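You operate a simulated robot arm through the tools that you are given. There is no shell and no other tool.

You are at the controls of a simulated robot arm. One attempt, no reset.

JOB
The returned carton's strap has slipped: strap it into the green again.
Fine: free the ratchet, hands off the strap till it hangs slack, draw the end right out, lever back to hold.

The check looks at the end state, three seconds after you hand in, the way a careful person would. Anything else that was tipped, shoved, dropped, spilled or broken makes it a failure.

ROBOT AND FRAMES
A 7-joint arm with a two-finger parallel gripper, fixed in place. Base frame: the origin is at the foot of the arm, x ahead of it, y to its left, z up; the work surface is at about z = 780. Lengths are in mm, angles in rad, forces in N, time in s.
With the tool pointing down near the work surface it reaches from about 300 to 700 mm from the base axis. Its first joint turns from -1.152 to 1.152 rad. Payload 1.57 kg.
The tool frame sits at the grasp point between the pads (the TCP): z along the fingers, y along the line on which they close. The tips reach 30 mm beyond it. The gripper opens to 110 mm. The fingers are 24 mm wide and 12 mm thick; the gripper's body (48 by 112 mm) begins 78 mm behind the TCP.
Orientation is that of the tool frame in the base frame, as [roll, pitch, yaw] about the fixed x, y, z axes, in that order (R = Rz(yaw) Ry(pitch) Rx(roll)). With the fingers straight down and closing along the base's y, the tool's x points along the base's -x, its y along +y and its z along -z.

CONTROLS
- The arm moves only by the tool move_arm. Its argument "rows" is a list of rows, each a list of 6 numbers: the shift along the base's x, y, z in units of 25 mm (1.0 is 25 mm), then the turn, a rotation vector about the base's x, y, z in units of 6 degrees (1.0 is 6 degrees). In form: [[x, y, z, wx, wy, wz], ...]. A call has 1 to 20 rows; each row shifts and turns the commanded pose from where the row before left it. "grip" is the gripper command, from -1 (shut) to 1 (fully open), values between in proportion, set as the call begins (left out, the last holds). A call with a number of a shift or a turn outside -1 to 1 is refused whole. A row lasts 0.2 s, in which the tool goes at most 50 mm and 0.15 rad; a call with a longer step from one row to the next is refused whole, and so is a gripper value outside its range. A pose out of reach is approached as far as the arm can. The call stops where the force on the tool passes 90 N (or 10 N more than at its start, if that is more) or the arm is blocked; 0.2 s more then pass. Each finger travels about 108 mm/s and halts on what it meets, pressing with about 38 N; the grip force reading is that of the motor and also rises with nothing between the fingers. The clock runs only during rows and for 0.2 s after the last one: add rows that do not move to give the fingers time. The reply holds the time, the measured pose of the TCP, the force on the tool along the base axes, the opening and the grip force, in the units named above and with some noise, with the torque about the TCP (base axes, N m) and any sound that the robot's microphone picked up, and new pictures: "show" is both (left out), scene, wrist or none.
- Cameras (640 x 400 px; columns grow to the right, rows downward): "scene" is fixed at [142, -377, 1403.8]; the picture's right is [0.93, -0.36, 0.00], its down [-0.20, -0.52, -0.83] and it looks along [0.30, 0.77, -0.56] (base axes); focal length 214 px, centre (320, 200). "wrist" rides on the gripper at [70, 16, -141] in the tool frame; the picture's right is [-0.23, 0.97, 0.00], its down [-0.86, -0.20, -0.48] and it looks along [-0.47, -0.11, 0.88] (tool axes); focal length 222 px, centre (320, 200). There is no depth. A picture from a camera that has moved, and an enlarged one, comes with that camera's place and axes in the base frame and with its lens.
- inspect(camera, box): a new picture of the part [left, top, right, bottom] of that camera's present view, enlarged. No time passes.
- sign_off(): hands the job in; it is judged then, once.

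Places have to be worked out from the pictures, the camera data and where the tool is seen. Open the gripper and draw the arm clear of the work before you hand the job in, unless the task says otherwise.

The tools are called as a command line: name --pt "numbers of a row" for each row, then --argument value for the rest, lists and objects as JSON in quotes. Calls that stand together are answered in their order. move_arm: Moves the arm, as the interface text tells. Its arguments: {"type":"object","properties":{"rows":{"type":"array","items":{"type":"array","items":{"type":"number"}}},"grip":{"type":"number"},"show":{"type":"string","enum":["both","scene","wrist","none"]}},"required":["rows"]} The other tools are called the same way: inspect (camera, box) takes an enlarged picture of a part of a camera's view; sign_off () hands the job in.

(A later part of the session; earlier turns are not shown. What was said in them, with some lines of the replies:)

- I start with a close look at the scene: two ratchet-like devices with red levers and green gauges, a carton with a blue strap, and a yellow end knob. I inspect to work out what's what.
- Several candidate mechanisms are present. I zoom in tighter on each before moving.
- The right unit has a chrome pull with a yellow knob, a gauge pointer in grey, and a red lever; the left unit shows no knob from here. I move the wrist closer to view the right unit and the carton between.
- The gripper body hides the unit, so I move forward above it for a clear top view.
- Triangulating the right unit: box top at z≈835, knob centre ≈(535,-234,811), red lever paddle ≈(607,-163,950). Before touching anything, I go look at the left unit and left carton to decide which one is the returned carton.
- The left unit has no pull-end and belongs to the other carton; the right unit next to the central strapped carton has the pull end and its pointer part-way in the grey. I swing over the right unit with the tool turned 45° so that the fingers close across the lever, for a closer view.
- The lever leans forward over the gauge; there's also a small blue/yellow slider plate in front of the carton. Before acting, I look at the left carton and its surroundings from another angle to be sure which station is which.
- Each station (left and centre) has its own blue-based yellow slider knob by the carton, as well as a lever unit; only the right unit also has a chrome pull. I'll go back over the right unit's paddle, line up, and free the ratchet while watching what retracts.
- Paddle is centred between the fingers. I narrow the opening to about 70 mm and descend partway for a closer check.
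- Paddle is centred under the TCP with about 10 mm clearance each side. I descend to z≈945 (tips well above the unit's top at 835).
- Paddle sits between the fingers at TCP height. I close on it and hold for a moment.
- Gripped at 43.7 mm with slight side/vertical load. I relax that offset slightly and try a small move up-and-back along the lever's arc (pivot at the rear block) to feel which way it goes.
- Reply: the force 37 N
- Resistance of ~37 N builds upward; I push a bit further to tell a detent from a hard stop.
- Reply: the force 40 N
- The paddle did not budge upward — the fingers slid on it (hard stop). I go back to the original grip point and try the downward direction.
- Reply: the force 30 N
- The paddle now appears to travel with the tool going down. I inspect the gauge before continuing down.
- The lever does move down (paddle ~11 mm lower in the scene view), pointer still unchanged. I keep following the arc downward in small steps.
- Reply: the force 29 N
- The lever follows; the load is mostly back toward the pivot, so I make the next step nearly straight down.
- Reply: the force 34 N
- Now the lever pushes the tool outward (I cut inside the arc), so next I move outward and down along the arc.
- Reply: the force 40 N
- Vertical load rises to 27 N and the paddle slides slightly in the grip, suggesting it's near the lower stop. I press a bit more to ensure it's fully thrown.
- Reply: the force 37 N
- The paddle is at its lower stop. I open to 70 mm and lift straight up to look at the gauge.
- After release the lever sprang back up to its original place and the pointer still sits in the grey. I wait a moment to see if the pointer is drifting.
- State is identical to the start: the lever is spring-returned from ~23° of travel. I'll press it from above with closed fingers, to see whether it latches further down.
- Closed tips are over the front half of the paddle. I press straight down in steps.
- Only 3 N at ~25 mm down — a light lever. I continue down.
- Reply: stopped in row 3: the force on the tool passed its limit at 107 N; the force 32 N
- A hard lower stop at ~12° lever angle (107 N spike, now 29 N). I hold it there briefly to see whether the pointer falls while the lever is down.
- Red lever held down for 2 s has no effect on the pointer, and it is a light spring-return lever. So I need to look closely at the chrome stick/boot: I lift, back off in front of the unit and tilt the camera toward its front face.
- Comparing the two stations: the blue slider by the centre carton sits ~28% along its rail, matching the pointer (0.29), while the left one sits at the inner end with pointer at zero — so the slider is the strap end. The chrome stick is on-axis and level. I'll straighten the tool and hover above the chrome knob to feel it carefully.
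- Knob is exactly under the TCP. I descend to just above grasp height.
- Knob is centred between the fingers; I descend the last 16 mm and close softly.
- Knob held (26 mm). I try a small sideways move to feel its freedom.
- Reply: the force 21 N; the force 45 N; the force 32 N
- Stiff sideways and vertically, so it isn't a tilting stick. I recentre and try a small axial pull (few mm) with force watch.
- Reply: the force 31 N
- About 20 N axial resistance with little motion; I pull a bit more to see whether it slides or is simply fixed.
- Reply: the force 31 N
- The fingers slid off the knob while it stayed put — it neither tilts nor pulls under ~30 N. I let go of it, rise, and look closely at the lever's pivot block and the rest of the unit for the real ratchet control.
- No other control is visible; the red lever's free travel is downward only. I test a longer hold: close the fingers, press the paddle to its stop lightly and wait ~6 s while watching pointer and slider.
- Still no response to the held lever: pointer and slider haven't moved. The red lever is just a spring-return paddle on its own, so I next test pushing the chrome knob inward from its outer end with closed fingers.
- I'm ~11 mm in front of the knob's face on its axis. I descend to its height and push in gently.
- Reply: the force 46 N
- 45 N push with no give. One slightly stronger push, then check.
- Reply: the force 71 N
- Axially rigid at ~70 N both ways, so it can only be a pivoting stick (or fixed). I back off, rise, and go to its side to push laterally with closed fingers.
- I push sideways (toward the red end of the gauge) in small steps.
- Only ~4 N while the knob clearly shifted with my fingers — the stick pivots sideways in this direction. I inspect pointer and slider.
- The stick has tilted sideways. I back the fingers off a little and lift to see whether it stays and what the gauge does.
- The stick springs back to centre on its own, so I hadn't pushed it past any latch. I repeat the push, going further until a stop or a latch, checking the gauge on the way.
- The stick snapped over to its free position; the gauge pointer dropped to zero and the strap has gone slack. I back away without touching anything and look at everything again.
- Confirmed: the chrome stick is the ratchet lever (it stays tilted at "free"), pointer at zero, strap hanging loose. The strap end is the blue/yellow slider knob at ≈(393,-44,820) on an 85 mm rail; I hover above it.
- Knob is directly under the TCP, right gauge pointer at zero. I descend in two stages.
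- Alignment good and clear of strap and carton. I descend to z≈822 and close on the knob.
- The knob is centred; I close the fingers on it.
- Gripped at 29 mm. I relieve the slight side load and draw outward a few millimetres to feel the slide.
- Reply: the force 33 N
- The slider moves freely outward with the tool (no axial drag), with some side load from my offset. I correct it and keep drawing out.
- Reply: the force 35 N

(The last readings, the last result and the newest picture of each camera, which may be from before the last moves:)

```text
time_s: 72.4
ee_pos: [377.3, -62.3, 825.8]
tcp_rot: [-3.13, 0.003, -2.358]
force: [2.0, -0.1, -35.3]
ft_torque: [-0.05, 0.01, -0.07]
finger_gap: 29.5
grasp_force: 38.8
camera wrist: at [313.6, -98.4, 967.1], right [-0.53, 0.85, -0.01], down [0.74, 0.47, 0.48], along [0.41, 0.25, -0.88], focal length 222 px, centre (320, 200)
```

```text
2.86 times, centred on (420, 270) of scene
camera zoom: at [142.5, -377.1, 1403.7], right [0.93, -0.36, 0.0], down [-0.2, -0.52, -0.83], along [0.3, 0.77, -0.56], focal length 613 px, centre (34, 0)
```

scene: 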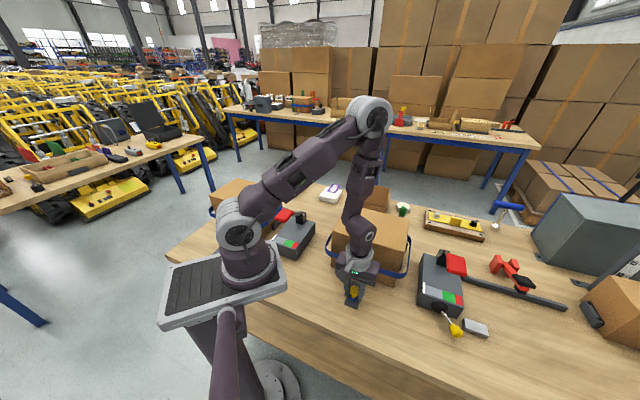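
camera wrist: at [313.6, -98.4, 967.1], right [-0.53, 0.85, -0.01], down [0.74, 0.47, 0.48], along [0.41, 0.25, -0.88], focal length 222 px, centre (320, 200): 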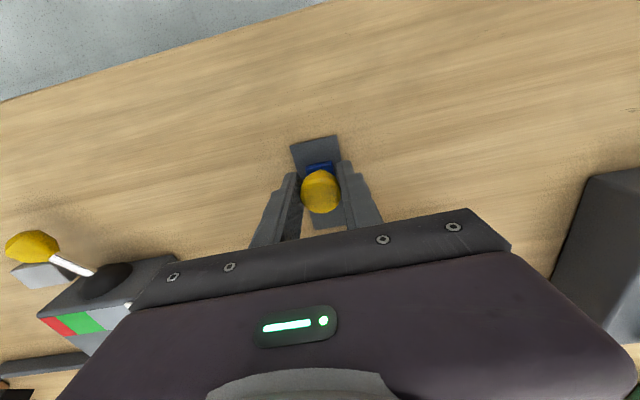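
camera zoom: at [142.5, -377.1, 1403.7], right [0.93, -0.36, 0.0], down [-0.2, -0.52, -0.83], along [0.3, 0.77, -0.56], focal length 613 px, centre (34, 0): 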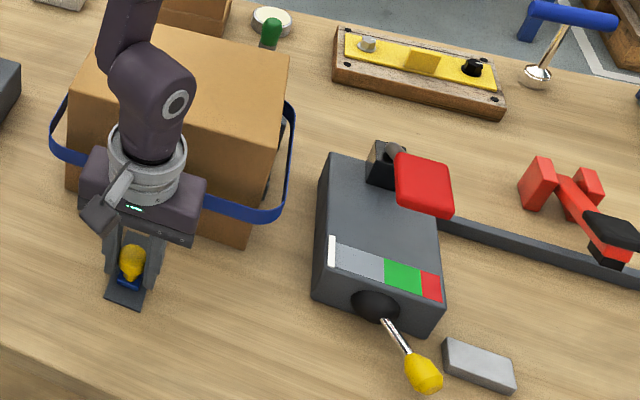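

Slider continues out (pointer still at zero with the ratchet free, vertical load from my lift). I lower slightly and continue to the outer end.

move_arm --pt "-0.1 -0.1 -0.1 0 0 0" --pt "-0.2 -0.2 0 0 0 0" --pt "-0.15 -0.15 0 0 0 0" --show "both"

inspect --camera "scene" --box '[340, 200, 500, 340]'

inspect --camera "wrist" --box '[240, 100, 400, 240]'

```text
time_s: 73.2
ee_pos: [365.7, -70.8, 822.5]
tcp_rot: [-3.126, 0.009, -2.352]
force: [18.7, -0.6, 29.1]
ft_torque: [-0.23, -0.07, -0.07]
finger_gap: 29.2
grasp_force: 39.0
camera wrist: at [302.7, -108.6, 964.0], right [-0.53, 0.85, -0.01], down [0.74, 0.47, 0.49], along [0.42, 0.25, -0.87], focal length 222 px, centre (320, 200)
```

scene: 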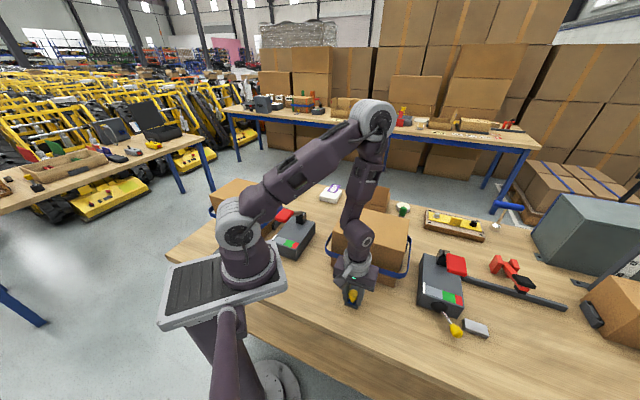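
wrist: 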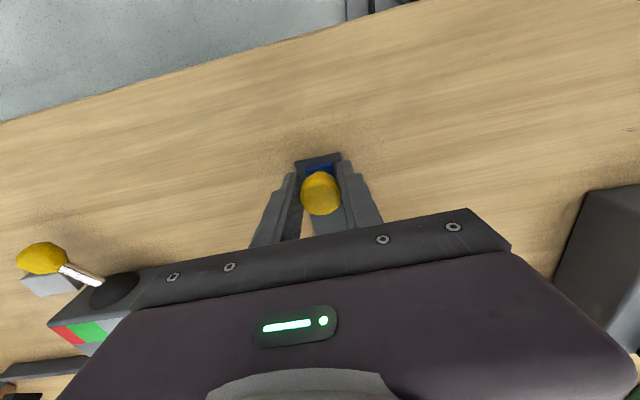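

```text
2.86 times, centred on (420, 270) of scene
camera zoom: at [142.1, -376.9, 1403.8], right [0.93, -0.36, 0.0], down [-0.2, -0.52, -0.83], along [0.3, 0.77, -0.56], focal length 613 px, centre (34, 0)
```

zoom: 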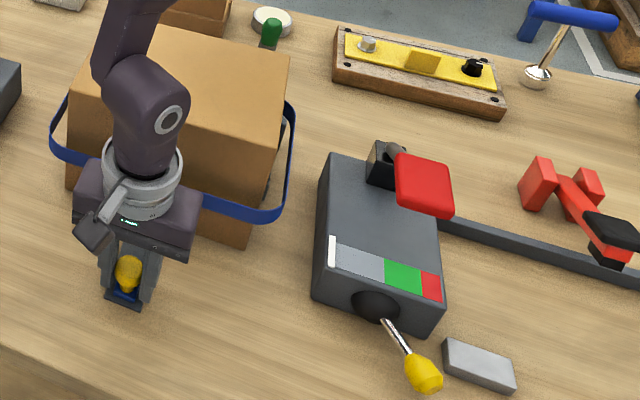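

```text
2.86 times, centred on (320, 170) of wrist
camera zoom: at [302.7, -108.6, 964.0], right [-0.53, 0.85, -0.01], down [0.74, 0.47, 0.49], along [0.42, 0.25, -0.87], focal length 635 px, centre (320, 286)
```

zoom: 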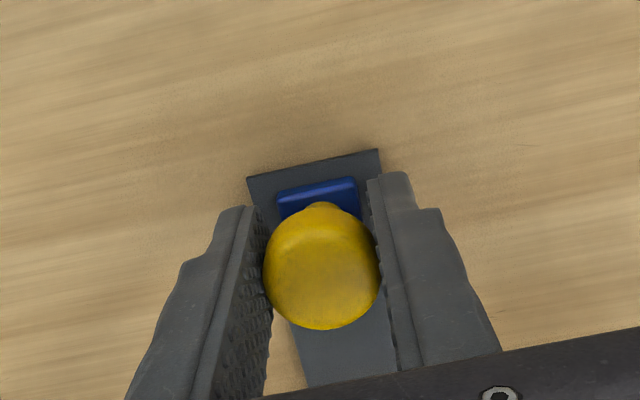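

The slider's base is now within a few mm of the rail's outer edge. I pull a little more to be sure it's against the stop.

move_arm --pt "-0.12 -0.12 0.05 0 0 0" --pt "-0.12 -0.12 0 0 0 0" --pt "0 0 0 0 0 0" --show "wrist"

inspect --camera "wrist" --box '[240, 100, 400, 240]'

inspect --camera "scene" --box '[340, 200, 500, 340]'

```text
time_s: 74.0
ee_pos: [360.1, -77.6, 823.8]
tcp_rot: [-3.131, 0.006, -2.355]
force: [27.9, 22.0, -2.3]
ft_torque: [0.22, -0.3, -0.04]
finger_gap: 29.4
grasp_force: 39.2
camera wrist: at [297.6, -114.5, 965.0], right [-0.53, 0.85, -0.01], down [0.74, 0.47, 0.49], along [0.42, 0.25, -0.87], focal length 222 px, centre (320, 200)
```

wrist: 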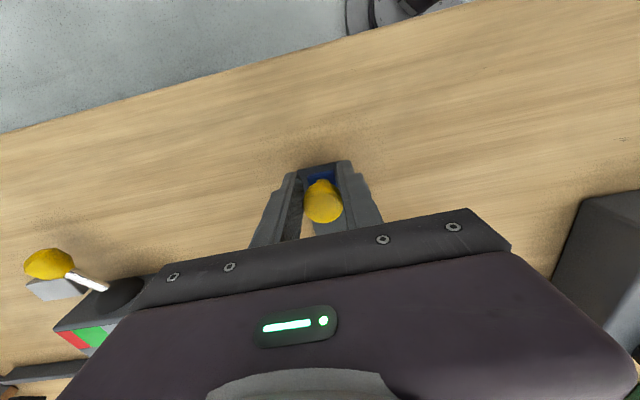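

```text
2.86 times, centred on (320, 170) of wrist
camera zoom: at [297.6, -114.5, 965.0], right [-0.53, 0.85, -0.01], down [0.74, 0.47, 0.49], along [0.42, 0.25, -0.87], focal length 635 px, centre (320, 286)
```

zoom: 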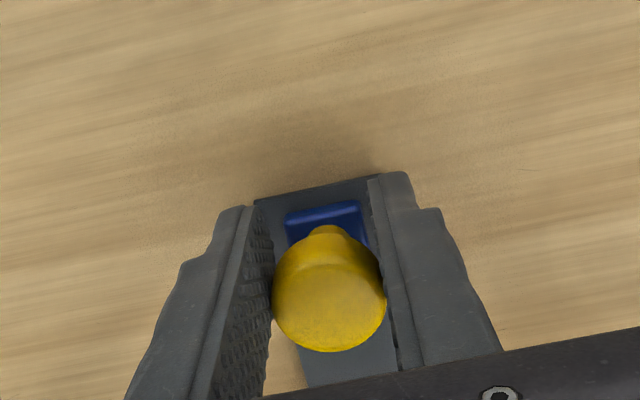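

```text
2.86 times, centred on (420, 270) of scene
camera zoom: at [142.7, -376.6, 1403.9], right [0.93, -0.36, 0.0], down [-0.2, -0.52, -0.83], along [0.3, 0.77, -0.56], focal length 613 px, centre (34, 0)
```

zoom: 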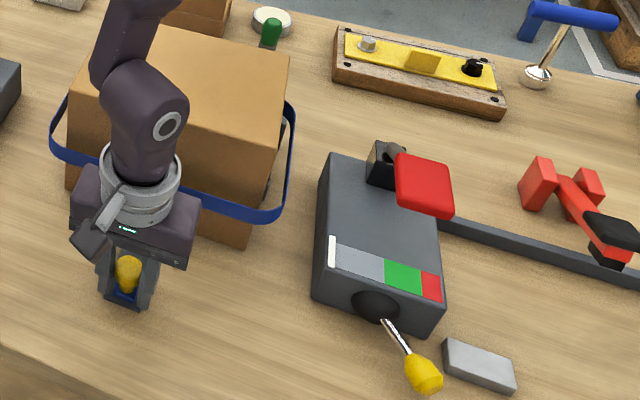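

The fingers now slip at ~35 N: the slider is against its outer stop. I release it and lift clear, and check whether it stays out.

move_arm --pt "0.1 0.1 0 0 0 0" --pt "0 0 0 0 0 0" --pt "0 0 0 0 0 0" --pt "0 0 0.6 0 0 0" --pt "0 0 1 0 0 0" --pt "0 0 1 0 0 0" --pt "0 0 1 0 0 0" --pt "0 0 1 0 0 0" --grip 0.1

inspect --camera "wrist" --box '[220, 60, 420, 240]'

inspect --camera "scene" --box '[340, 200, 500, 340]'

```text
time_s: 75.8
ee_pos: [360.0, -77.9, 940.5]
tcp_rot: [-3.133, 0.003, -2.357]
force: [-0.7, -0.2, 0.7]
ft_torque: [-0.02, 0.01, 0.01]
finger_gap: 60.7
grasp_force: 0.0
camera wrist: at [298.4, -115.2, 1081.4], right [-0.53, 0.85, -0.01], down [0.74, 0.47, 0.48], along [0.41, 0.25, -0.88], focal length 222 px, centre (320, 200)
```

scene: 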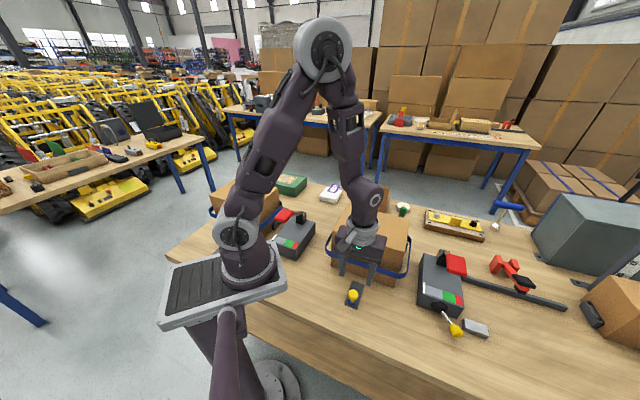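
wrist: 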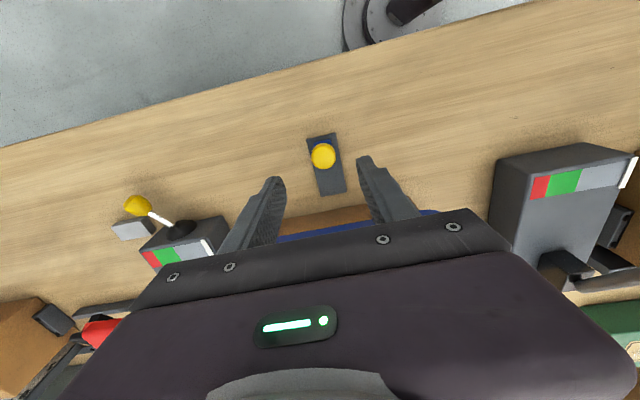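

```text
2.22 times, centred on (320, 150) of wrist
camera zoom: at [298.4, -115.2, 1081.4], right [-0.53, 0.85, -0.01], down [0.74, 0.47, 0.48], along [0.41, 0.25, -0.88], focal length 494 px, centre (320, 311)
```

zoom: 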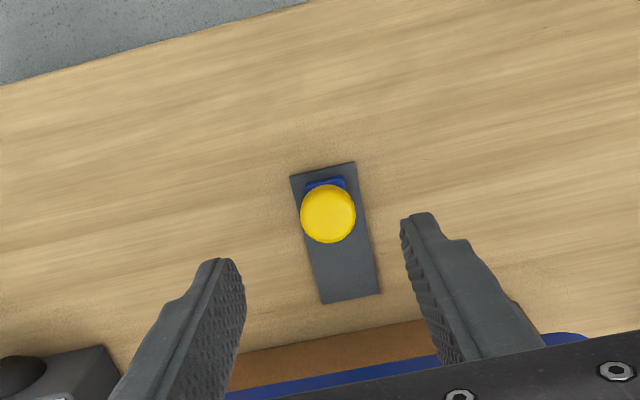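

```text
2.86 times, centred on (420, 270) of scene
camera zoom: at [142.0, -377.0, 1403.8], right [0.93, -0.36, 0.0], down [-0.2, -0.52, -0.83], along [0.3, 0.77, -0.56], focal length 613 px, centre (34, 0)
```

zoom: 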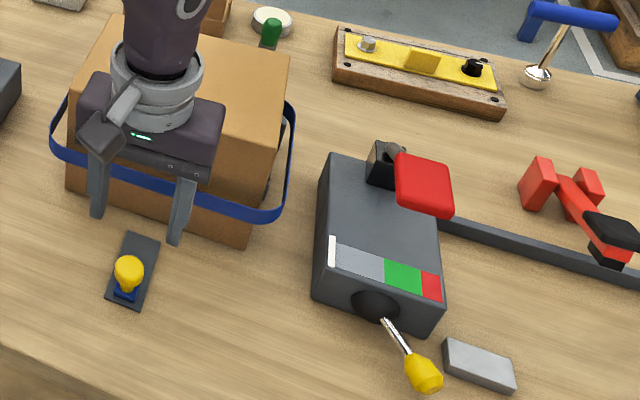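

The slider stays at its outer end. Now the ratchet lever back: the tilted knob is at ≈(571,-253); I move the closed fingers to its far side, between it and nothing but table (grey block is 15+ mm further back).

move_arm --pt "0.93 -0.82 0.3 0 0 0" --pt "0.93 -0.82 0 0 0 0" --pt "0.93 -0.82 0 0 0 0" --pt "0.93 -0.82 0 0 0 0" --pt "0.93 -0.82 0 0 0 0" --pt "0.93 -0.82 0 0 0 0" --pt "0.93 -0.82 0 0 0 0" --pt "0.93 -0.82 0 0 0 0" --pt "0.93 -0.82 0 0 0 0" --pt "0.95 -0.84 0 0 0 0" --grip -1

inspect --camera "wrist" --box '[220, 80, 440, 240]'

inspect --camera "scene" --box '[340, 200, 500, 340]'

```text
time_s: 78.0
ee_pos: [591.4, -280.5, 947.3]
tcp_rot: [-3.134, 0.001, -2.357]
force: [-0.6, -0.5, 0.1]
ft_torque: [0.01, 0.01, 0.0]
finger_gap: 0.0
grasp_force: 21.9
camera wrist: at [529.4, -317.0, 1089.5], right [-0.53, 0.85, -0.01], down [0.74, 0.47, 0.48], along [0.41, 0.25, -0.88], focal length 222 px, centre (320, 200)
```

scene: 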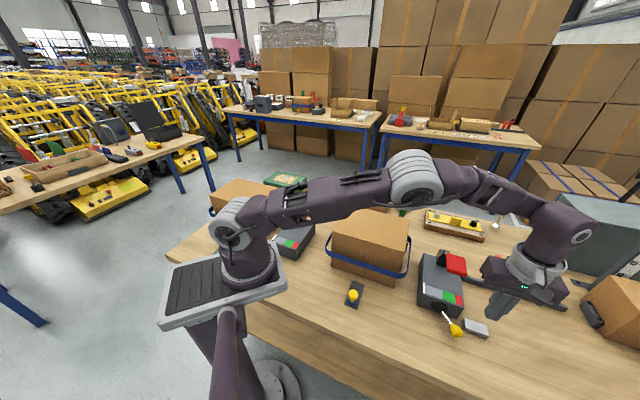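
wrist: 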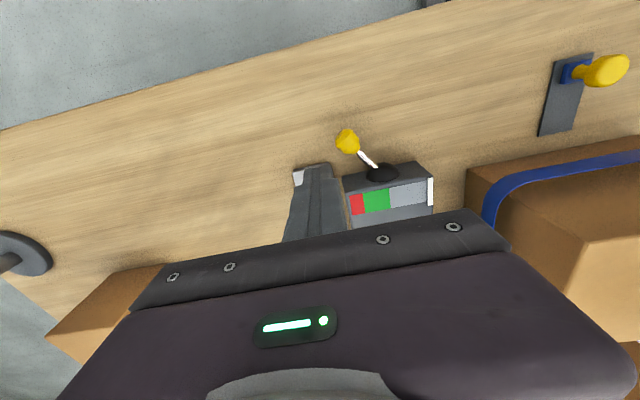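

```text
2.50 times, centred on (330, 160) of wrist
camera zoom: at [529.4, -317.0, 1089.5], right [-0.53, 0.85, -0.01], down [0.74, 0.47, 0.48], along [0.41, 0.25, -0.88], focal length 555 px, centre (295, 300)
```

zoom: 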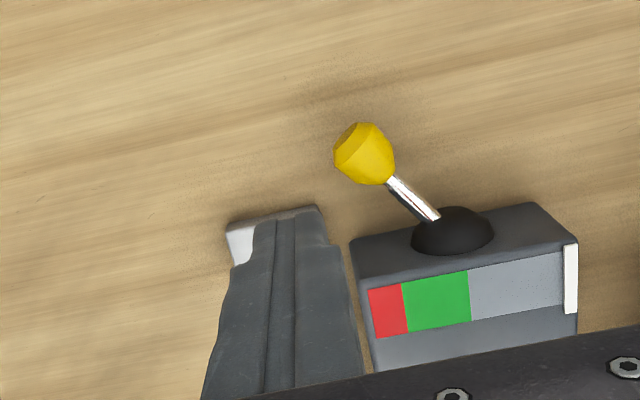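

```text
2.86 times, centred on (420, 270) of scene
camera zoom: at [142.0, -377.0, 1403.8], right [0.93, -0.36, 0.0], down [-0.2, -0.52, -0.83], along [0.3, 0.77, -0.56], focal length 613 px, centre (34, 0)
```

zoom: 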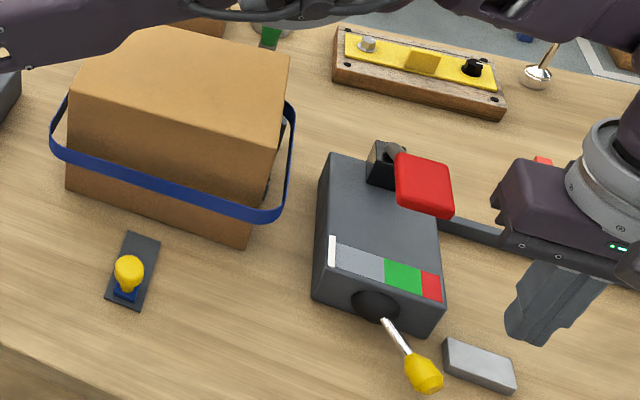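

Projected tip footprint clears the grey block by ~16 mm and the knob by ~8 mm. I descend vertically beside the knob.

move_arm --pt "0 -0.05 -1 0 0 0" --pt "0 0 -1 0 0 0" --pt "0 0 -1 0 0 0" --pt "0 0 -1 0 0 0" --pt "0 0 -0.9 0 0 0"

inspect --camera "wrist" --box '[240, 100, 440, 240]'

inspect --camera "scene" --box '[400, 220, 520, 360]'

```text
time_s: 79.2
ee_pos: [593.2, -282.7, 823.2]
tcp_rot: [-3.131, 0.0, -2.353]
force: [0.7, 0.8, -1.0]
ft_torque: [0.02, -0.01, 0.01]
finger_gap: 0.0
grasp_force: 21.3
camera wrist: at [530.7, -319.6, 964.7], right [-0.53, 0.85, -0.01], down [0.74, 0.47, 0.48], along [0.41, 0.25, -0.88], focal length 222 px, centre (320, 200)
```

scene: 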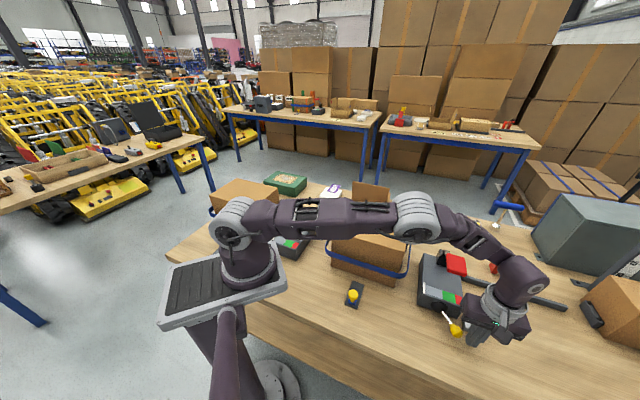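
wrist: 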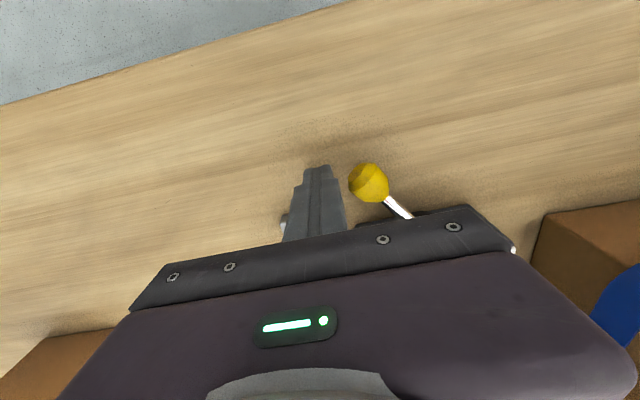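

```text
2.86 times, centred on (340, 170) of wrist
camera zoom: at [530.7, -319.6, 964.7], right [-0.53, 0.85, -0.01], down [0.74, 0.47, 0.48], along [0.41, 0.25, -0.88], focal length 635 px, centre (263, 286)
```

zoom: 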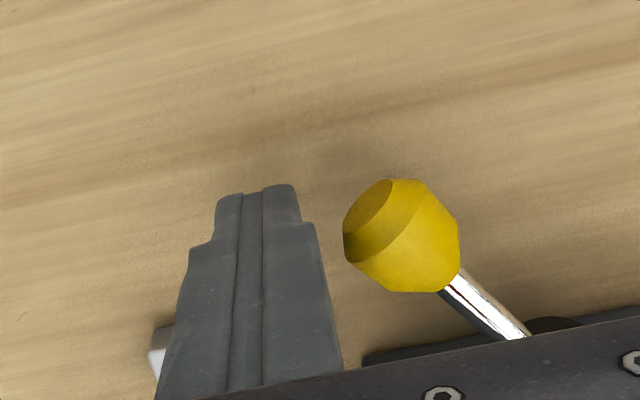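

```text
2.86 times, centred on (460, 290) of scene
camera zoom: at [142.0, -377.0, 1403.8], right [0.93, -0.36, 0.0], down [-0.2, -0.52, -0.83], along [0.3, 0.77, -0.56], focal length 613 px, centre (-80, -57)
```

zoom: 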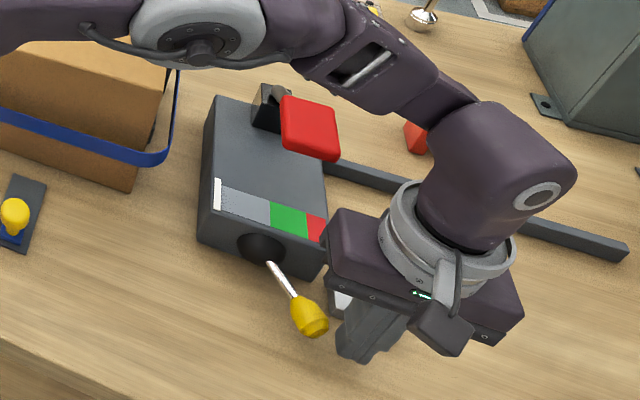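

I push the knob back toward centre in small steps.

move_arm --pt "-0.2 0.2 0 0 0 0" --pt "-0.2 0.2 0 0 0 0" --pt "-0.2 0.2 0 0 0 0" --pt "-0.2 0.2 0 0 0 0" --pt "-0.2 0.2 0 0 0 0" --show "wrist"

inspect --camera "wrist" --box '[240, 100, 440, 240]'

inspect --camera "scene" --box '[400, 220, 520, 360]'

```text
time_s: 80.4
ee_pos: [569.4, -256.5, 823.3]
tcp_rot: [-3.133, 0.0, -2.354]
force: [0.2, 0.5, 0.5]
ft_torque: [-0.01, -0.04, 0.01]
finger_gap: 0.1
grasp_force: 21.3
camera wrist: at [506.2, -294.6, 964.0], right [-0.53, 0.85, -0.01], down [0.74, 0.47, 0.48], along [0.41, 0.25, -0.88], focal length 222 px, centre (320, 200)
```

wrist: 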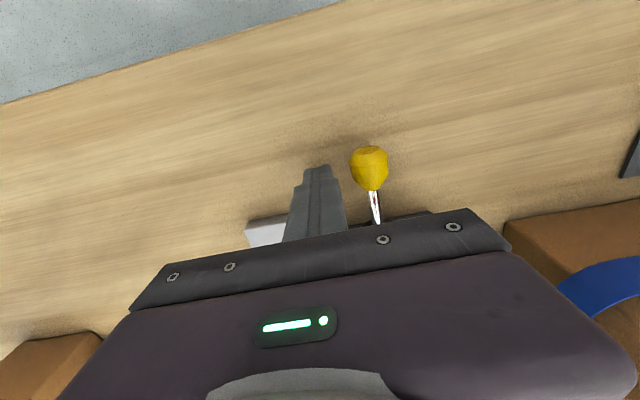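

```text
2.86 times, centred on (340, 170) of wrist
camera zoom: at [506.2, -294.6, 964.0], right [-0.53, 0.85, -0.01], down [0.74, 0.47, 0.48], along [0.41, 0.25, -0.88], focal length 635 px, centre (263, 286)
```

zoom: 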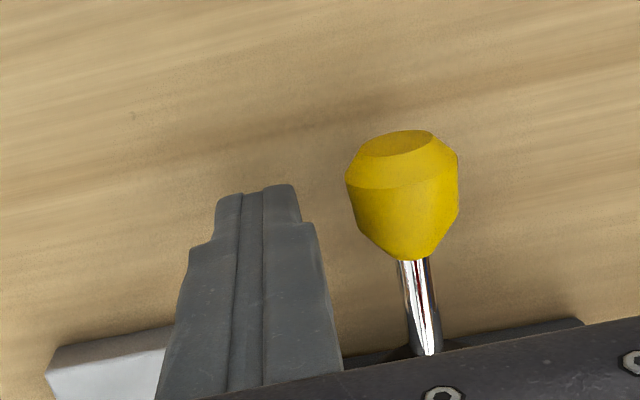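

```text
2.86 times, centred on (460, 290) of scene
camera zoom: at [142.0, -377.0, 1403.8], right [0.93, -0.36, 0.0], down [-0.2, -0.52, -0.83], along [0.3, 0.77, -0.56], focal length 613 px, centre (-80, -57)
```

zoom: 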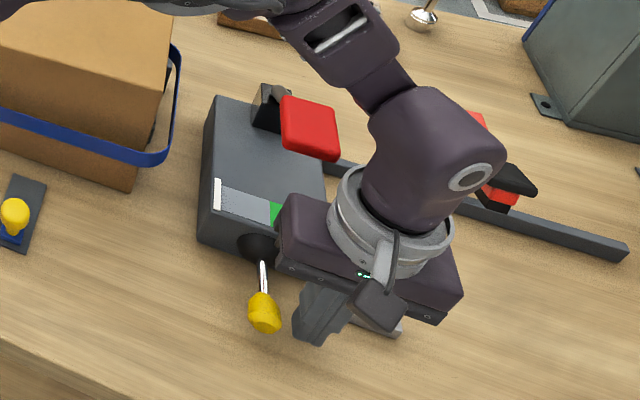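

The stick snapped back straight to hold. The pointer is still at zero with the strap slack, so now the pump lever (red paddle) should bring the tension up; I clear the stick, rise, and go above the paddle.

move_arm --pt "0.2 -0.2 0 0 0 0" --pt "0 0 1 0 0 0" --pt "0 0 1 0 0 0" --pt "0 0 1 0 0 0" --pt "0 0 1 0 0 0" --pt "0 0 1 0 0 0" --pt "0 0 1 0 0 0" --pt "0 0 1 0 0 0" --pt "0.2 0.8 0 0 0 0" --pt "0.2 0.9 0 0 0 0" --pt "0.2 0.8 0 0 0 0" --pt "0.1 0.8 0 0 0 0"

inspect --camera "scene" --box '[340, 200, 500, 340]'

inspect --camera "wrist" --box '[220, 40, 440, 240]'

```text
time_s: 83.0
ee_pos: [590.9, -181.4, 1000.2]
tcp_rot: [-3.131, 0.001, -2.358]
force: [0.5, 0.4, -0.3]
ft_torque: [-0.03, 0.03, 0.01]
finger_gap: 0.0
grasp_force: 21.2
camera wrist: at [528.0, -218.2, 1141.8], right [-0.53, 0.85, -0.01], down [0.74, 0.47, 0.48], along [0.41, 0.25, -0.88], focal length 222 px, centre (320, 200)
```

scene: 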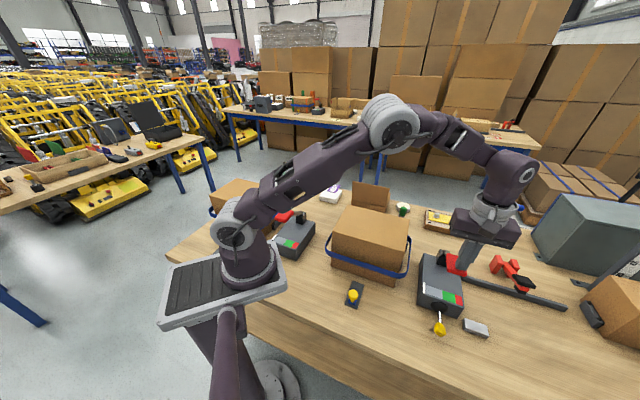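
wrist: 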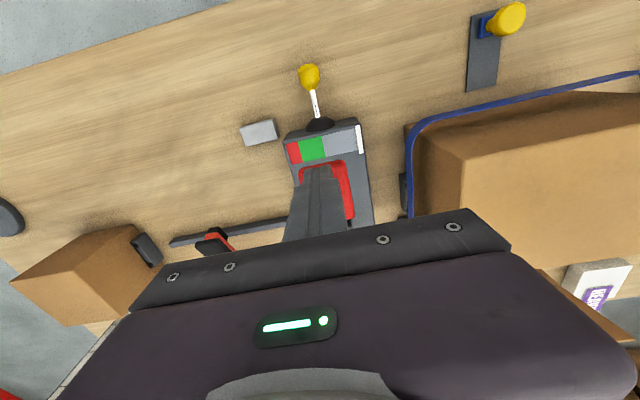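

```text
2.86 times, centred on (420, 270) of scene
camera zoom: at [142.0, -377.1, 1403.8], right [0.93, -0.36, 0.0], down [-0.2, -0.52, -0.83], along [0.3, 0.77, -0.56], focal length 613 px, centre (34, 0)
```

zoom: 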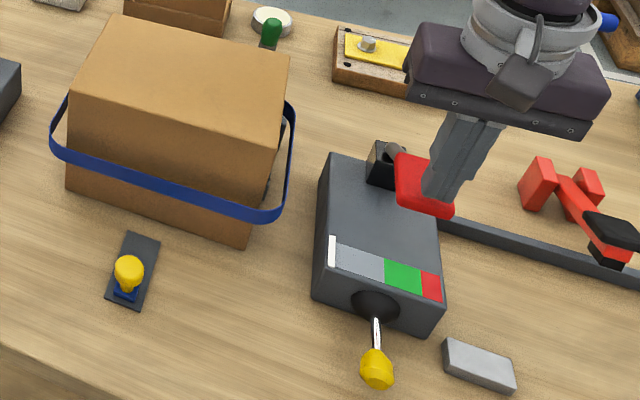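

```text
2.00 times, centred on (330, 140) of wrist
camera zoom: at [528.0, -218.2, 1141.8], right [-0.53, 0.85, -0.01], down [0.74, 0.47, 0.48], along [0.41, 0.25, -0.88], focal length 444 px, centre (300, 320)
```

zoom: 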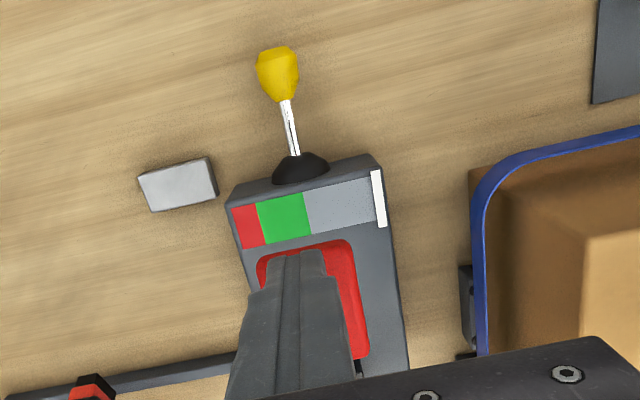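

Stick straight (hold), slider out, pointer zero, nothing else disturbed. One careful pump stroke of the red lever now: down to just short of the stop and back up.

move_arm --pt "0 0 -0.48 0 0 0" --pt "0 0 -0.48 0 0 0" --pt "0 0 -0.48 0 0 0" --pt "0 0 -0.48 0 0 0" --pt "0 0 -0.42 0 0 0" --pt "0 0 0 0 0 0" --show "none"

inspect --camera "scene" --box '[420, 240, 480, 345]'

```text
time_s: 84.4
ee_pos: [592.7, -180.5, 941.4]
tcp_rot: [-3.134, 0.002, -2.355]
force: [-1.6, -1.5, 2.9]
ft_torque: [-0.02, 0.03, 0.01]
finger_gap: 0.0
grasp_force: 21.5
```

```text
3.81 times, centred on (450, 292) of scene
camera zoom: at [141.9, -377.1, 1403.8], right [0.93, -0.36, 0.0], down [-0.2, -0.52, -0.83], along [0.3, 0.77, -0.56], focal length 817 px, centre (-175, -152)
```

zoom: 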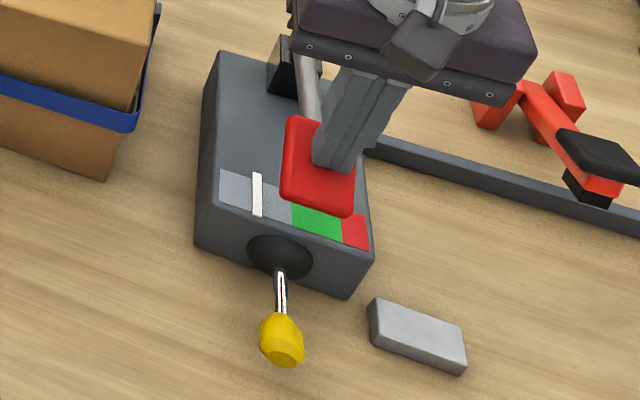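

The stroke took the pointer from zero up to ~0.29 and the strap tightened. I raise for the lever to return, and check whether it holds.

move_arm --pt "0 0 0.5 0 0 0" --pt "0 0 0.6 0 0 0" --pt "0 0 0.6 0 0 0" --pt "0 0 0.6 0 0 0" --pt "0 0 0 0 0 0" --show "none"

inspect --camera "scene" --box '[420, 240, 480, 345]'

inspect --camera "wrist" --box '[220, 40, 440, 240]'

```text
time_s: 85.6
ee_pos: [593.3, -181.9, 997.9]
tcp_rot: [-3.133, 0.003, -2.354]
force: [0.1, -0.1, 0.2]
ft_torque: [0.0, -0.02, -0.04]
finger_gap: 0.0
grasp_force: 21.4
```

```text
3.81 times, centred on (450, 292) of scene
camera zoom: at [142.0, -377.0, 1403.8], right [0.93, -0.36, 0.0], down [-0.2, -0.52, -0.83], along [0.3, 0.77, -0.56], focal length 817 px, centre (-175, -152)
```

zoom: 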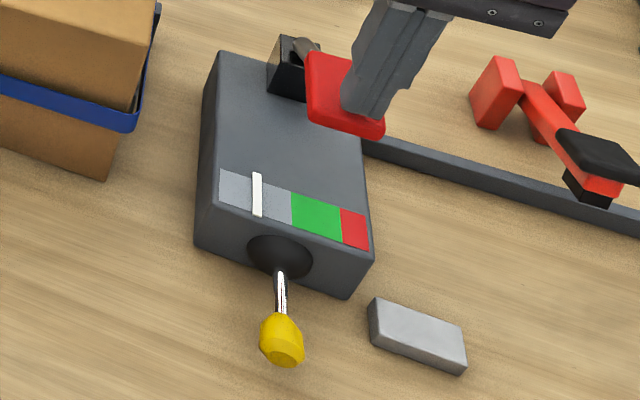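

```text
2.00 times, centred on (330, 140) of wrist
camera zoom: at [529.9, -217.5, 1139.4], right [-0.53, 0.85, -0.01], down [0.74, 0.47, 0.48], along [0.41, 0.25, -0.88], focal length 444 px, centre (300, 320)
```

zoom: 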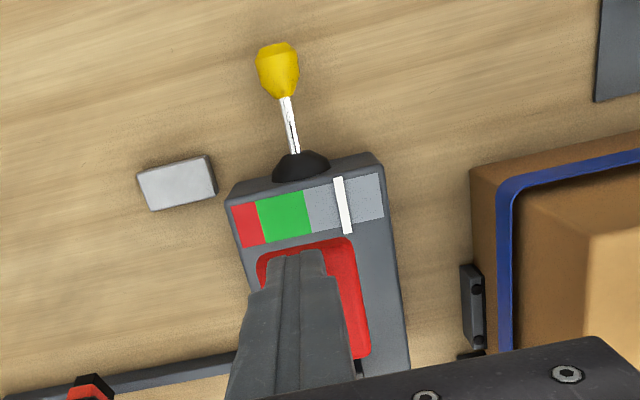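

It holds at 0.29 after the lever returns. I make a second identical stroke and look at the pointer at the bottom.

move_arm --pt "0 0 -0.48 0 0 0" --pt "0 0 -0.48 0 0 0" --pt "0 0 -0.48 0 0 0" --pt "0 0 -0.48 0 0 0" --pt "0 0 -0.36 0 0 0" --pt "0 0 0 0 0 0" --show "none"

inspect --camera "scene" --box '[420, 240, 480, 345]'

inspect --camera "wrist" --box '[220, 20, 440, 240]'

```text
time_s: 87.0
ee_pos: [590.0, -180.9, 941.9]
tcp_rot: [-3.135, 0.002, -2.356]
force: [-1.7, -3.0, 3.4]
ft_torque: [-0.02, 0.04, -0.01]
finger_gap: 0.0
grasp_force: 21.5
```

```text
3.81 times, centred on (450, 292) of scene
camera zoom: at [141.9, -377.1, 1403.8], right [0.93, -0.36, 0.0], down [-0.2, -0.52, -0.83], along [0.3, 0.77, -0.56], focal length 817 px, centre (-175, -152)
```

zoom: 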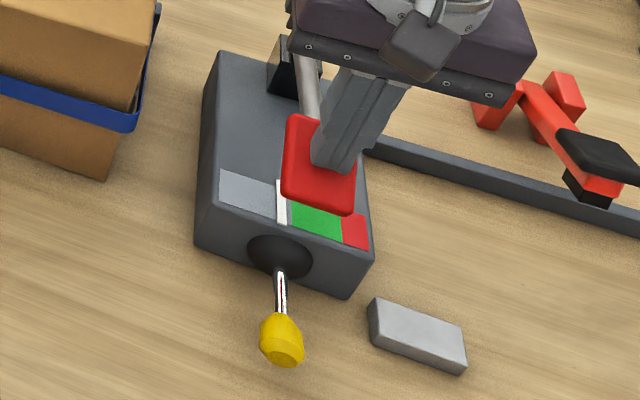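

```text
1.82 times, centred on (330, 130) of wrist
camera zoom: at [527.9, -218.1, 1083.3], right [-0.53, 0.85, -0.01], down [0.74, 0.47, 0.48], along [0.41, 0.25, -0.88], focal length 404 px, centre (302, 327)
```

zoom: 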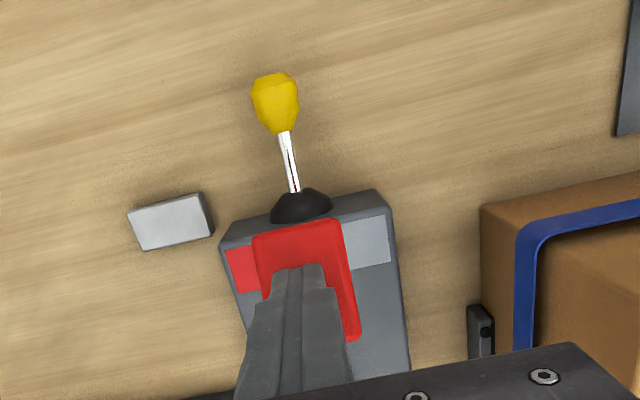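

The pointer has advanced to just below green (~0.44). I let the lever return and check it holds.

move_arm --pt "0 0 0.5 0 0 0" --pt "0 0 0.6 0 0 0" --pt "0 0 0.6 0 0 0" --pt "0 0 0.6 0 0 0" --pt "0 0 0 0 0 0" --show "none"

inspect --camera "scene" --box '[420, 240, 480, 345]'

inspect --camera "wrist" --box '[220, 40, 440, 240]'

```text
time_s: 88.2
ee_pos: [591.4, -179.5, 998.5]
tcp_rot: [-3.133, 0.001, -2.355]
force: [-0.5, -0.4, -1.2]
ft_torque: [0.03, -0.01, 0.02]
finger_gap: 0.0
grasp_force: 21.0
```

```text
3.81 times, centred on (450, 292) of scene
camera zoom: at [142.0, -377.0, 1403.8], right [0.93, -0.36, 0.0], down [-0.2, -0.52, -0.83], along [0.3, 0.77, -0.56], focal length 817 px, centre (-175, -152)
```

zoom: 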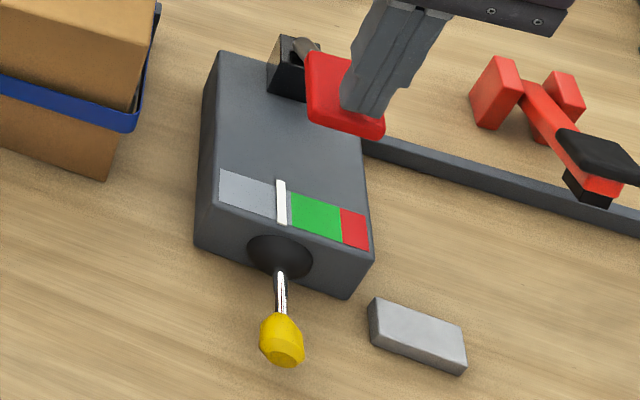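

```text
2.00 times, centred on (330, 140) of wrist
camera zoom: at [529.5, -217.1, 1140.1], right [-0.53, 0.85, -0.01], down [0.74, 0.47, 0.48], along [0.41, 0.25, -0.88], focal length 444 px, centre (300, 320)
```

zoom: 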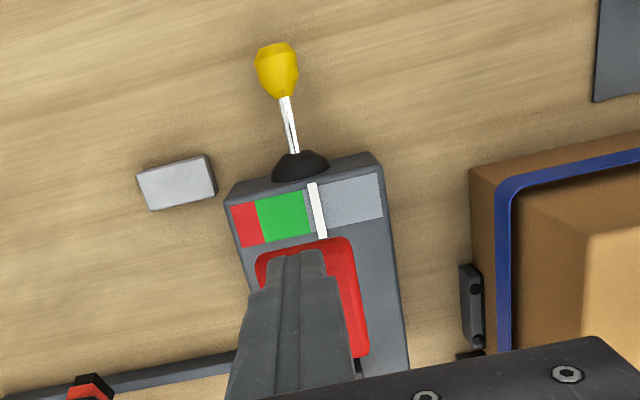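

It holds at ~0.44, just short of green (0.47–0.83). One more stroke of about +0.15 should land mid-green.

move_arm --pt "0 0 -0.48 0 0 0" --pt "0 0 -0.48 0 0 0" --pt "0 0 -0.48 0 0 0" --pt "0 0 -0.48 0 0 0" --pt "0 0 -0.36 0 0 0" --pt "0 0 0 0 0 0" --show "none"

inspect --camera "scene" --box '[420, 240, 480, 345]'

move_arm --pt "0 0 0.5 0 0 0" --pt "0 0 0.6 0 0 0" --pt "0 0 0.6 0 0 0" --pt "0 0 0.6 0 0 0" --pt "0 0 0 0 0 0" --show "none"

inspect --camera "scene" --box '[420, 240, 480, 345]'

inspect --camera "wrist" --box '[220, 40, 440, 240]'

```text
time_s: 89.6
ee_pos: [589.7, -180.2, 941.7]
tcp_rot: [-3.133, 0.0, -2.355]
force: [-1.2, -1.6, 3.2]
ft_torque: [-0.04, 0.04, 0.01]
finger_gap: 0.0
grasp_force: 20.9
```

```text
3.81 times, centred on (450, 292) of scene
camera zoom: at [141.9, -377.1, 1403.8], right [0.93, -0.36, 0.0], down [-0.2, -0.52, -0.83], along [0.3, 0.77, -0.56], focal length 817 px, centre (-175, -152)
```

zoom: 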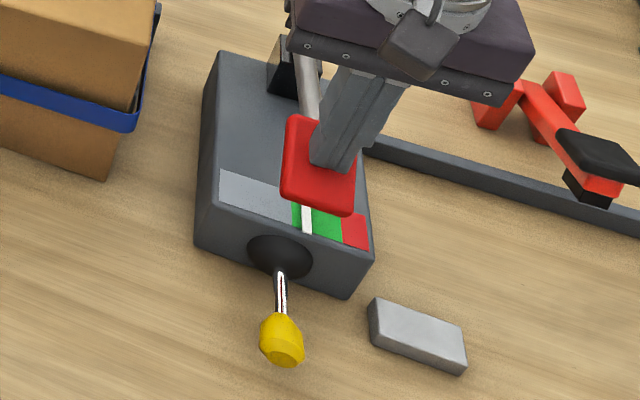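

```text
time_s: 90.8
ee_pos: [591.0, -182.5, 999.7]
tcp_rot: [-3.133, 0.005, -2.355]
force: [0.3, 0.0, 0.2]
ft_torque: [-0.02, 0.0, 0.02]
finger_gap: 0.1
grasp_force: 21.0
```

```text
3.81 times, centred on (450, 292) of scene
camera zoom: at [142.0, -377.0, 1403.8], right [0.93, -0.36, 0.0], down [-0.2, -0.52, -0.83], along [0.3, 0.77, -0.56], focal length 817 px, centre (-175, -152)
```

zoom: 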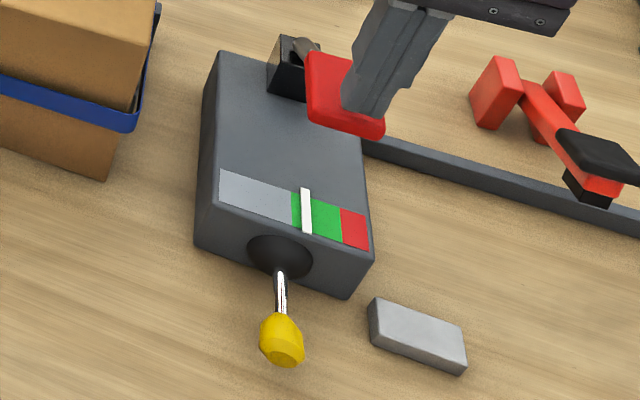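

```text
2.00 times, centred on (330, 140) of wrist
camera zoom: at [528.0, -218.4, 1141.9], right [-0.53, 0.85, -0.01], down [0.74, 0.47, 0.48], along [0.41, 0.25, -0.88], focal length 444 px, centre (300, 320)
```

zoom: 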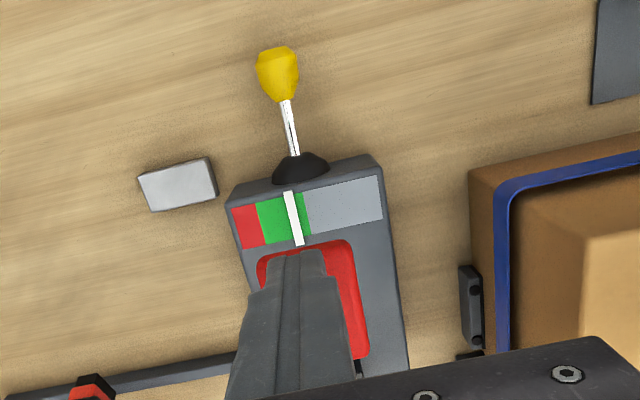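

Pointer now sits inside the green (~0.59 of scale, green 0.50–0.83), stick at hold, lever returned. I open the gripper, retreat up and back toward the starting pose, then watch for any drift.

move_arm --pt "0 0 1 0 0 0" --pt "0 0 1 0 0 0" --pt "0 0 1 0 0 0" --pt "-0.8 0 1 0 0 0" --pt "-1 0 1 0 0 0" --pt "-1 0 1 0 0 0" --pt "-1 0 1 0 0 0" --pt "-1 0 1 0 0 0" --pt "-1 0 1 0 0 0" --pt "-1 0 0.5 0 0 0" --pt "-1 0 0 0 0 0" --pt "-1 0 0 0 0 0" --pt "-1 0 0 0 0 0" --grip 1

inspect --camera "scene" --box '[420, 240, 480, 345]'

inspect --camera "scene" --box '[320, 180, 420, 320]'

```text
time_s: 93.6
ee_pos: [345.4, -183.0, 1235.0]
tcp_rot: [-3.133, 0.001, -2.355]
force: [0.1, -0.1, 0.3]
ft_torque: [0.0, 0.0, -0.05]
finger_gap: 109.9
grasp_force: 0.1
camera wrist: at [282.2, -220.4, 1376.2], right [-0.53, 0.85, -0.01], down [0.74, 0.47, 0.48], along [0.41, 0.25, -0.88], focal length 222 px, centre (320, 200)
```

scene: 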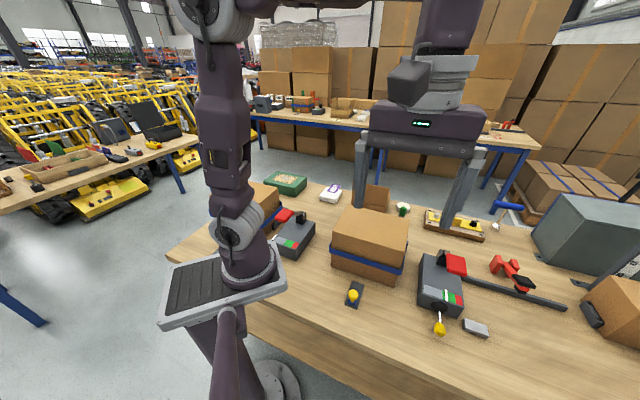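
wrist: 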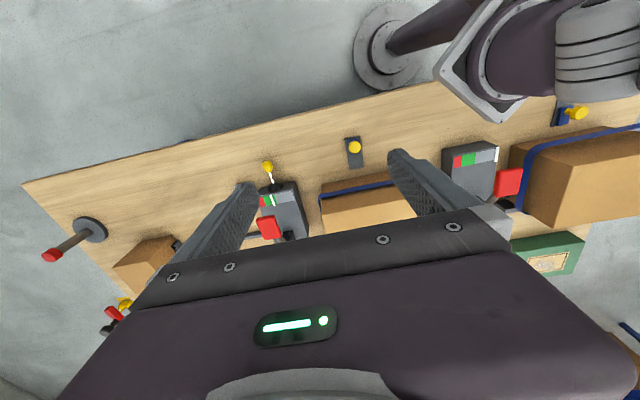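

```text
3.81 times, centred on (450, 292) of scene
camera zoom: at [142.0, -377.0, 1403.8], right [0.93, -0.36, 0.0], down [-0.2, -0.52, -0.83], along [0.3, 0.77, -0.56], focal length 817 px, centre (-175, -152)
```

zoom: 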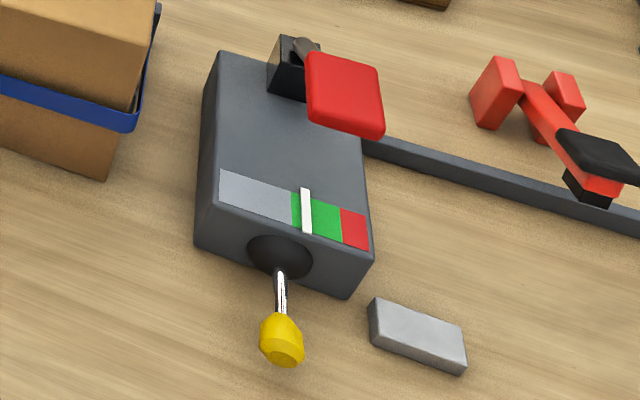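

```text
2.86 times, centred on (370, 250) of scene
camera zoom: at [142.0, -377.0, 1403.8], right [0.93, -0.36, 0.0], down [-0.2, -0.52, -0.83], along [0.3, 0.77, -0.56], focal length 613 px, centre (177, 57)
```

zoom: 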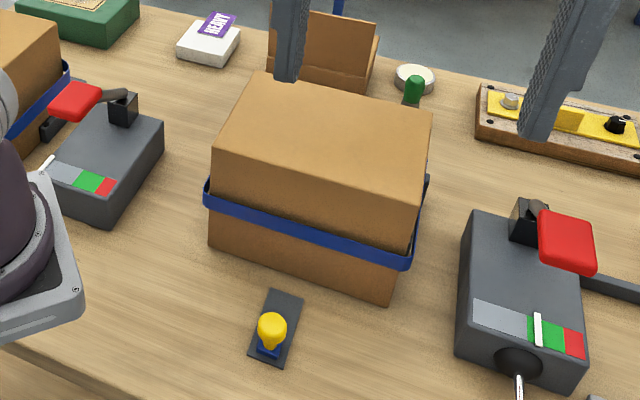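

Pointer is steady in the green, strap snug, slider out, nothing else moved. I wait a few seconds more to confirm no creep before handing in.

move_arm --pt "0 0 0 0 0 0" --pt "0 0 0 0 0 0" --pt "0 0 0 0 0 0" --pt "0 0 0 0 0 0" --pt "0 0 0 0 0 0" --pt "0 0 0 0 0 0" --pt "0 0 0 0 0 0" --pt "0 0 0 0 0 0" --pt "0 0 0 0 0 0" --pt "0 0 0 0 0 0" --pt "0 0 0 0 0 0" --pt "0 0 0 0 0 0" --pt "0 0 0 0 0 0" --pt "0 0 0 0 0 0" --pt "0 0 0 0 0 0" --pt "0 0 0 0 0 0" --pt "0 0 0 0 0 0" --pt "0 0 0 0 0 0" --pt "0 0 0 0 0 0" --pt "0 0 0 0 0 0" --show "none"

inspect --camera "scene" --box '[420, 240, 480, 345]'

inspect --camera "wrist" --box '[240, 120, 400, 240]'

```text
time_s: 97.8
ee_pos: [345.2, -184.6, 1234.8]
tcp_rot: [-3.133, 0.001, -2.355]
force: [-0.5, 0.4, 0.8]
ft_torque: [0.0, 0.01, -0.03]
finger_gap: 109.7
grasp_force: 0.2
```

```text
3.81 times, centred on (450, 292) of scene
camera zoom: at [142.0, -377.0, 1403.8], right [0.93, -0.36, 0.0], down [-0.2, -0.52, -0.83], along [0.3, 0.77, -0.56], focal length 817 px, centre (-175, -152)
```

zoom: 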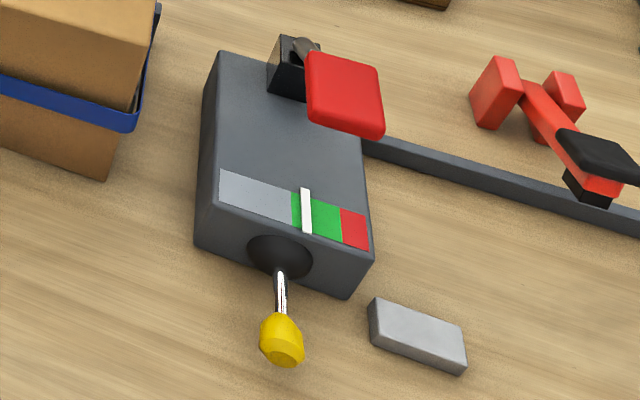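

```text
3.33 times, centred on (320, 180) of wrist
camera zoom: at [282.5, -220.4, 1376.2], right [-0.53, 0.85, -0.01], down [0.74, 0.47, 0.48], along [0.41, 0.25, -0.88], focal length 740 px, centre (320, 267)
```

zoom: 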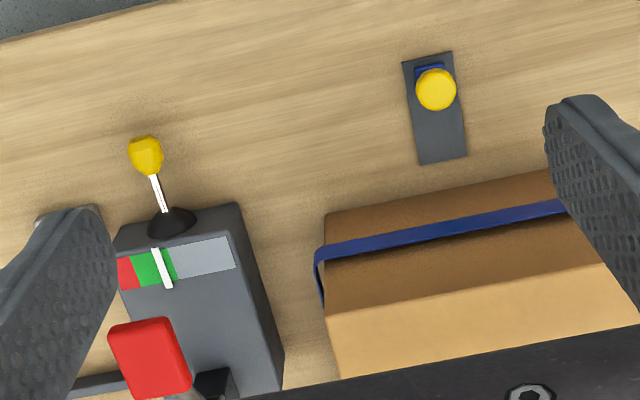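

The pointer hasn't moved and is still well inside the green. The ratchet lever is at hold, the strap end is fully drawn out, the strap is snug, and nothing else was disturbed. The gripper is open and the arm is clear, so I hand in.

sign_off

```text
The job is handed in.
```

The centre carton's strap is back in the green, and I've handed the job in. The pointer held at about 0.6 of the scale (green runs from roughly 0.5 to 0.83) and hadn't drifted when I last checked, about 8 s after the last stroke.

- **Which carton:** nothing was labelled "returned". I took it to be the centre carton, because its gauge read part-way in the grey and its unit was the only one with a ratchet lever.
- **Ratchet:** the ratchet lever turned out to be the chrome stick with the yellow knob. I tipped it to free, and the strap went slack with the pointer at zero.
- **Strap end:** I took the yellow knob on the blue slider in front of the carton to be the strap end. I drew it out to its stop, then put the lever back to hold.
- **Pump strokes:** the gauge was still at zero after that, so I pumped the red paddle three times. Your steps didn't mention pumping.
- **Before I found the right control:** I pressed the red paddle to its stop a few times, once spiking to 107 N. I also pushed and pulled the chrome knob with up to about 70 N. Neither moved the gauge or showed any damage.

As far as I could see, nothing else on the bench was moved. I left the gripper open and the arm clear.
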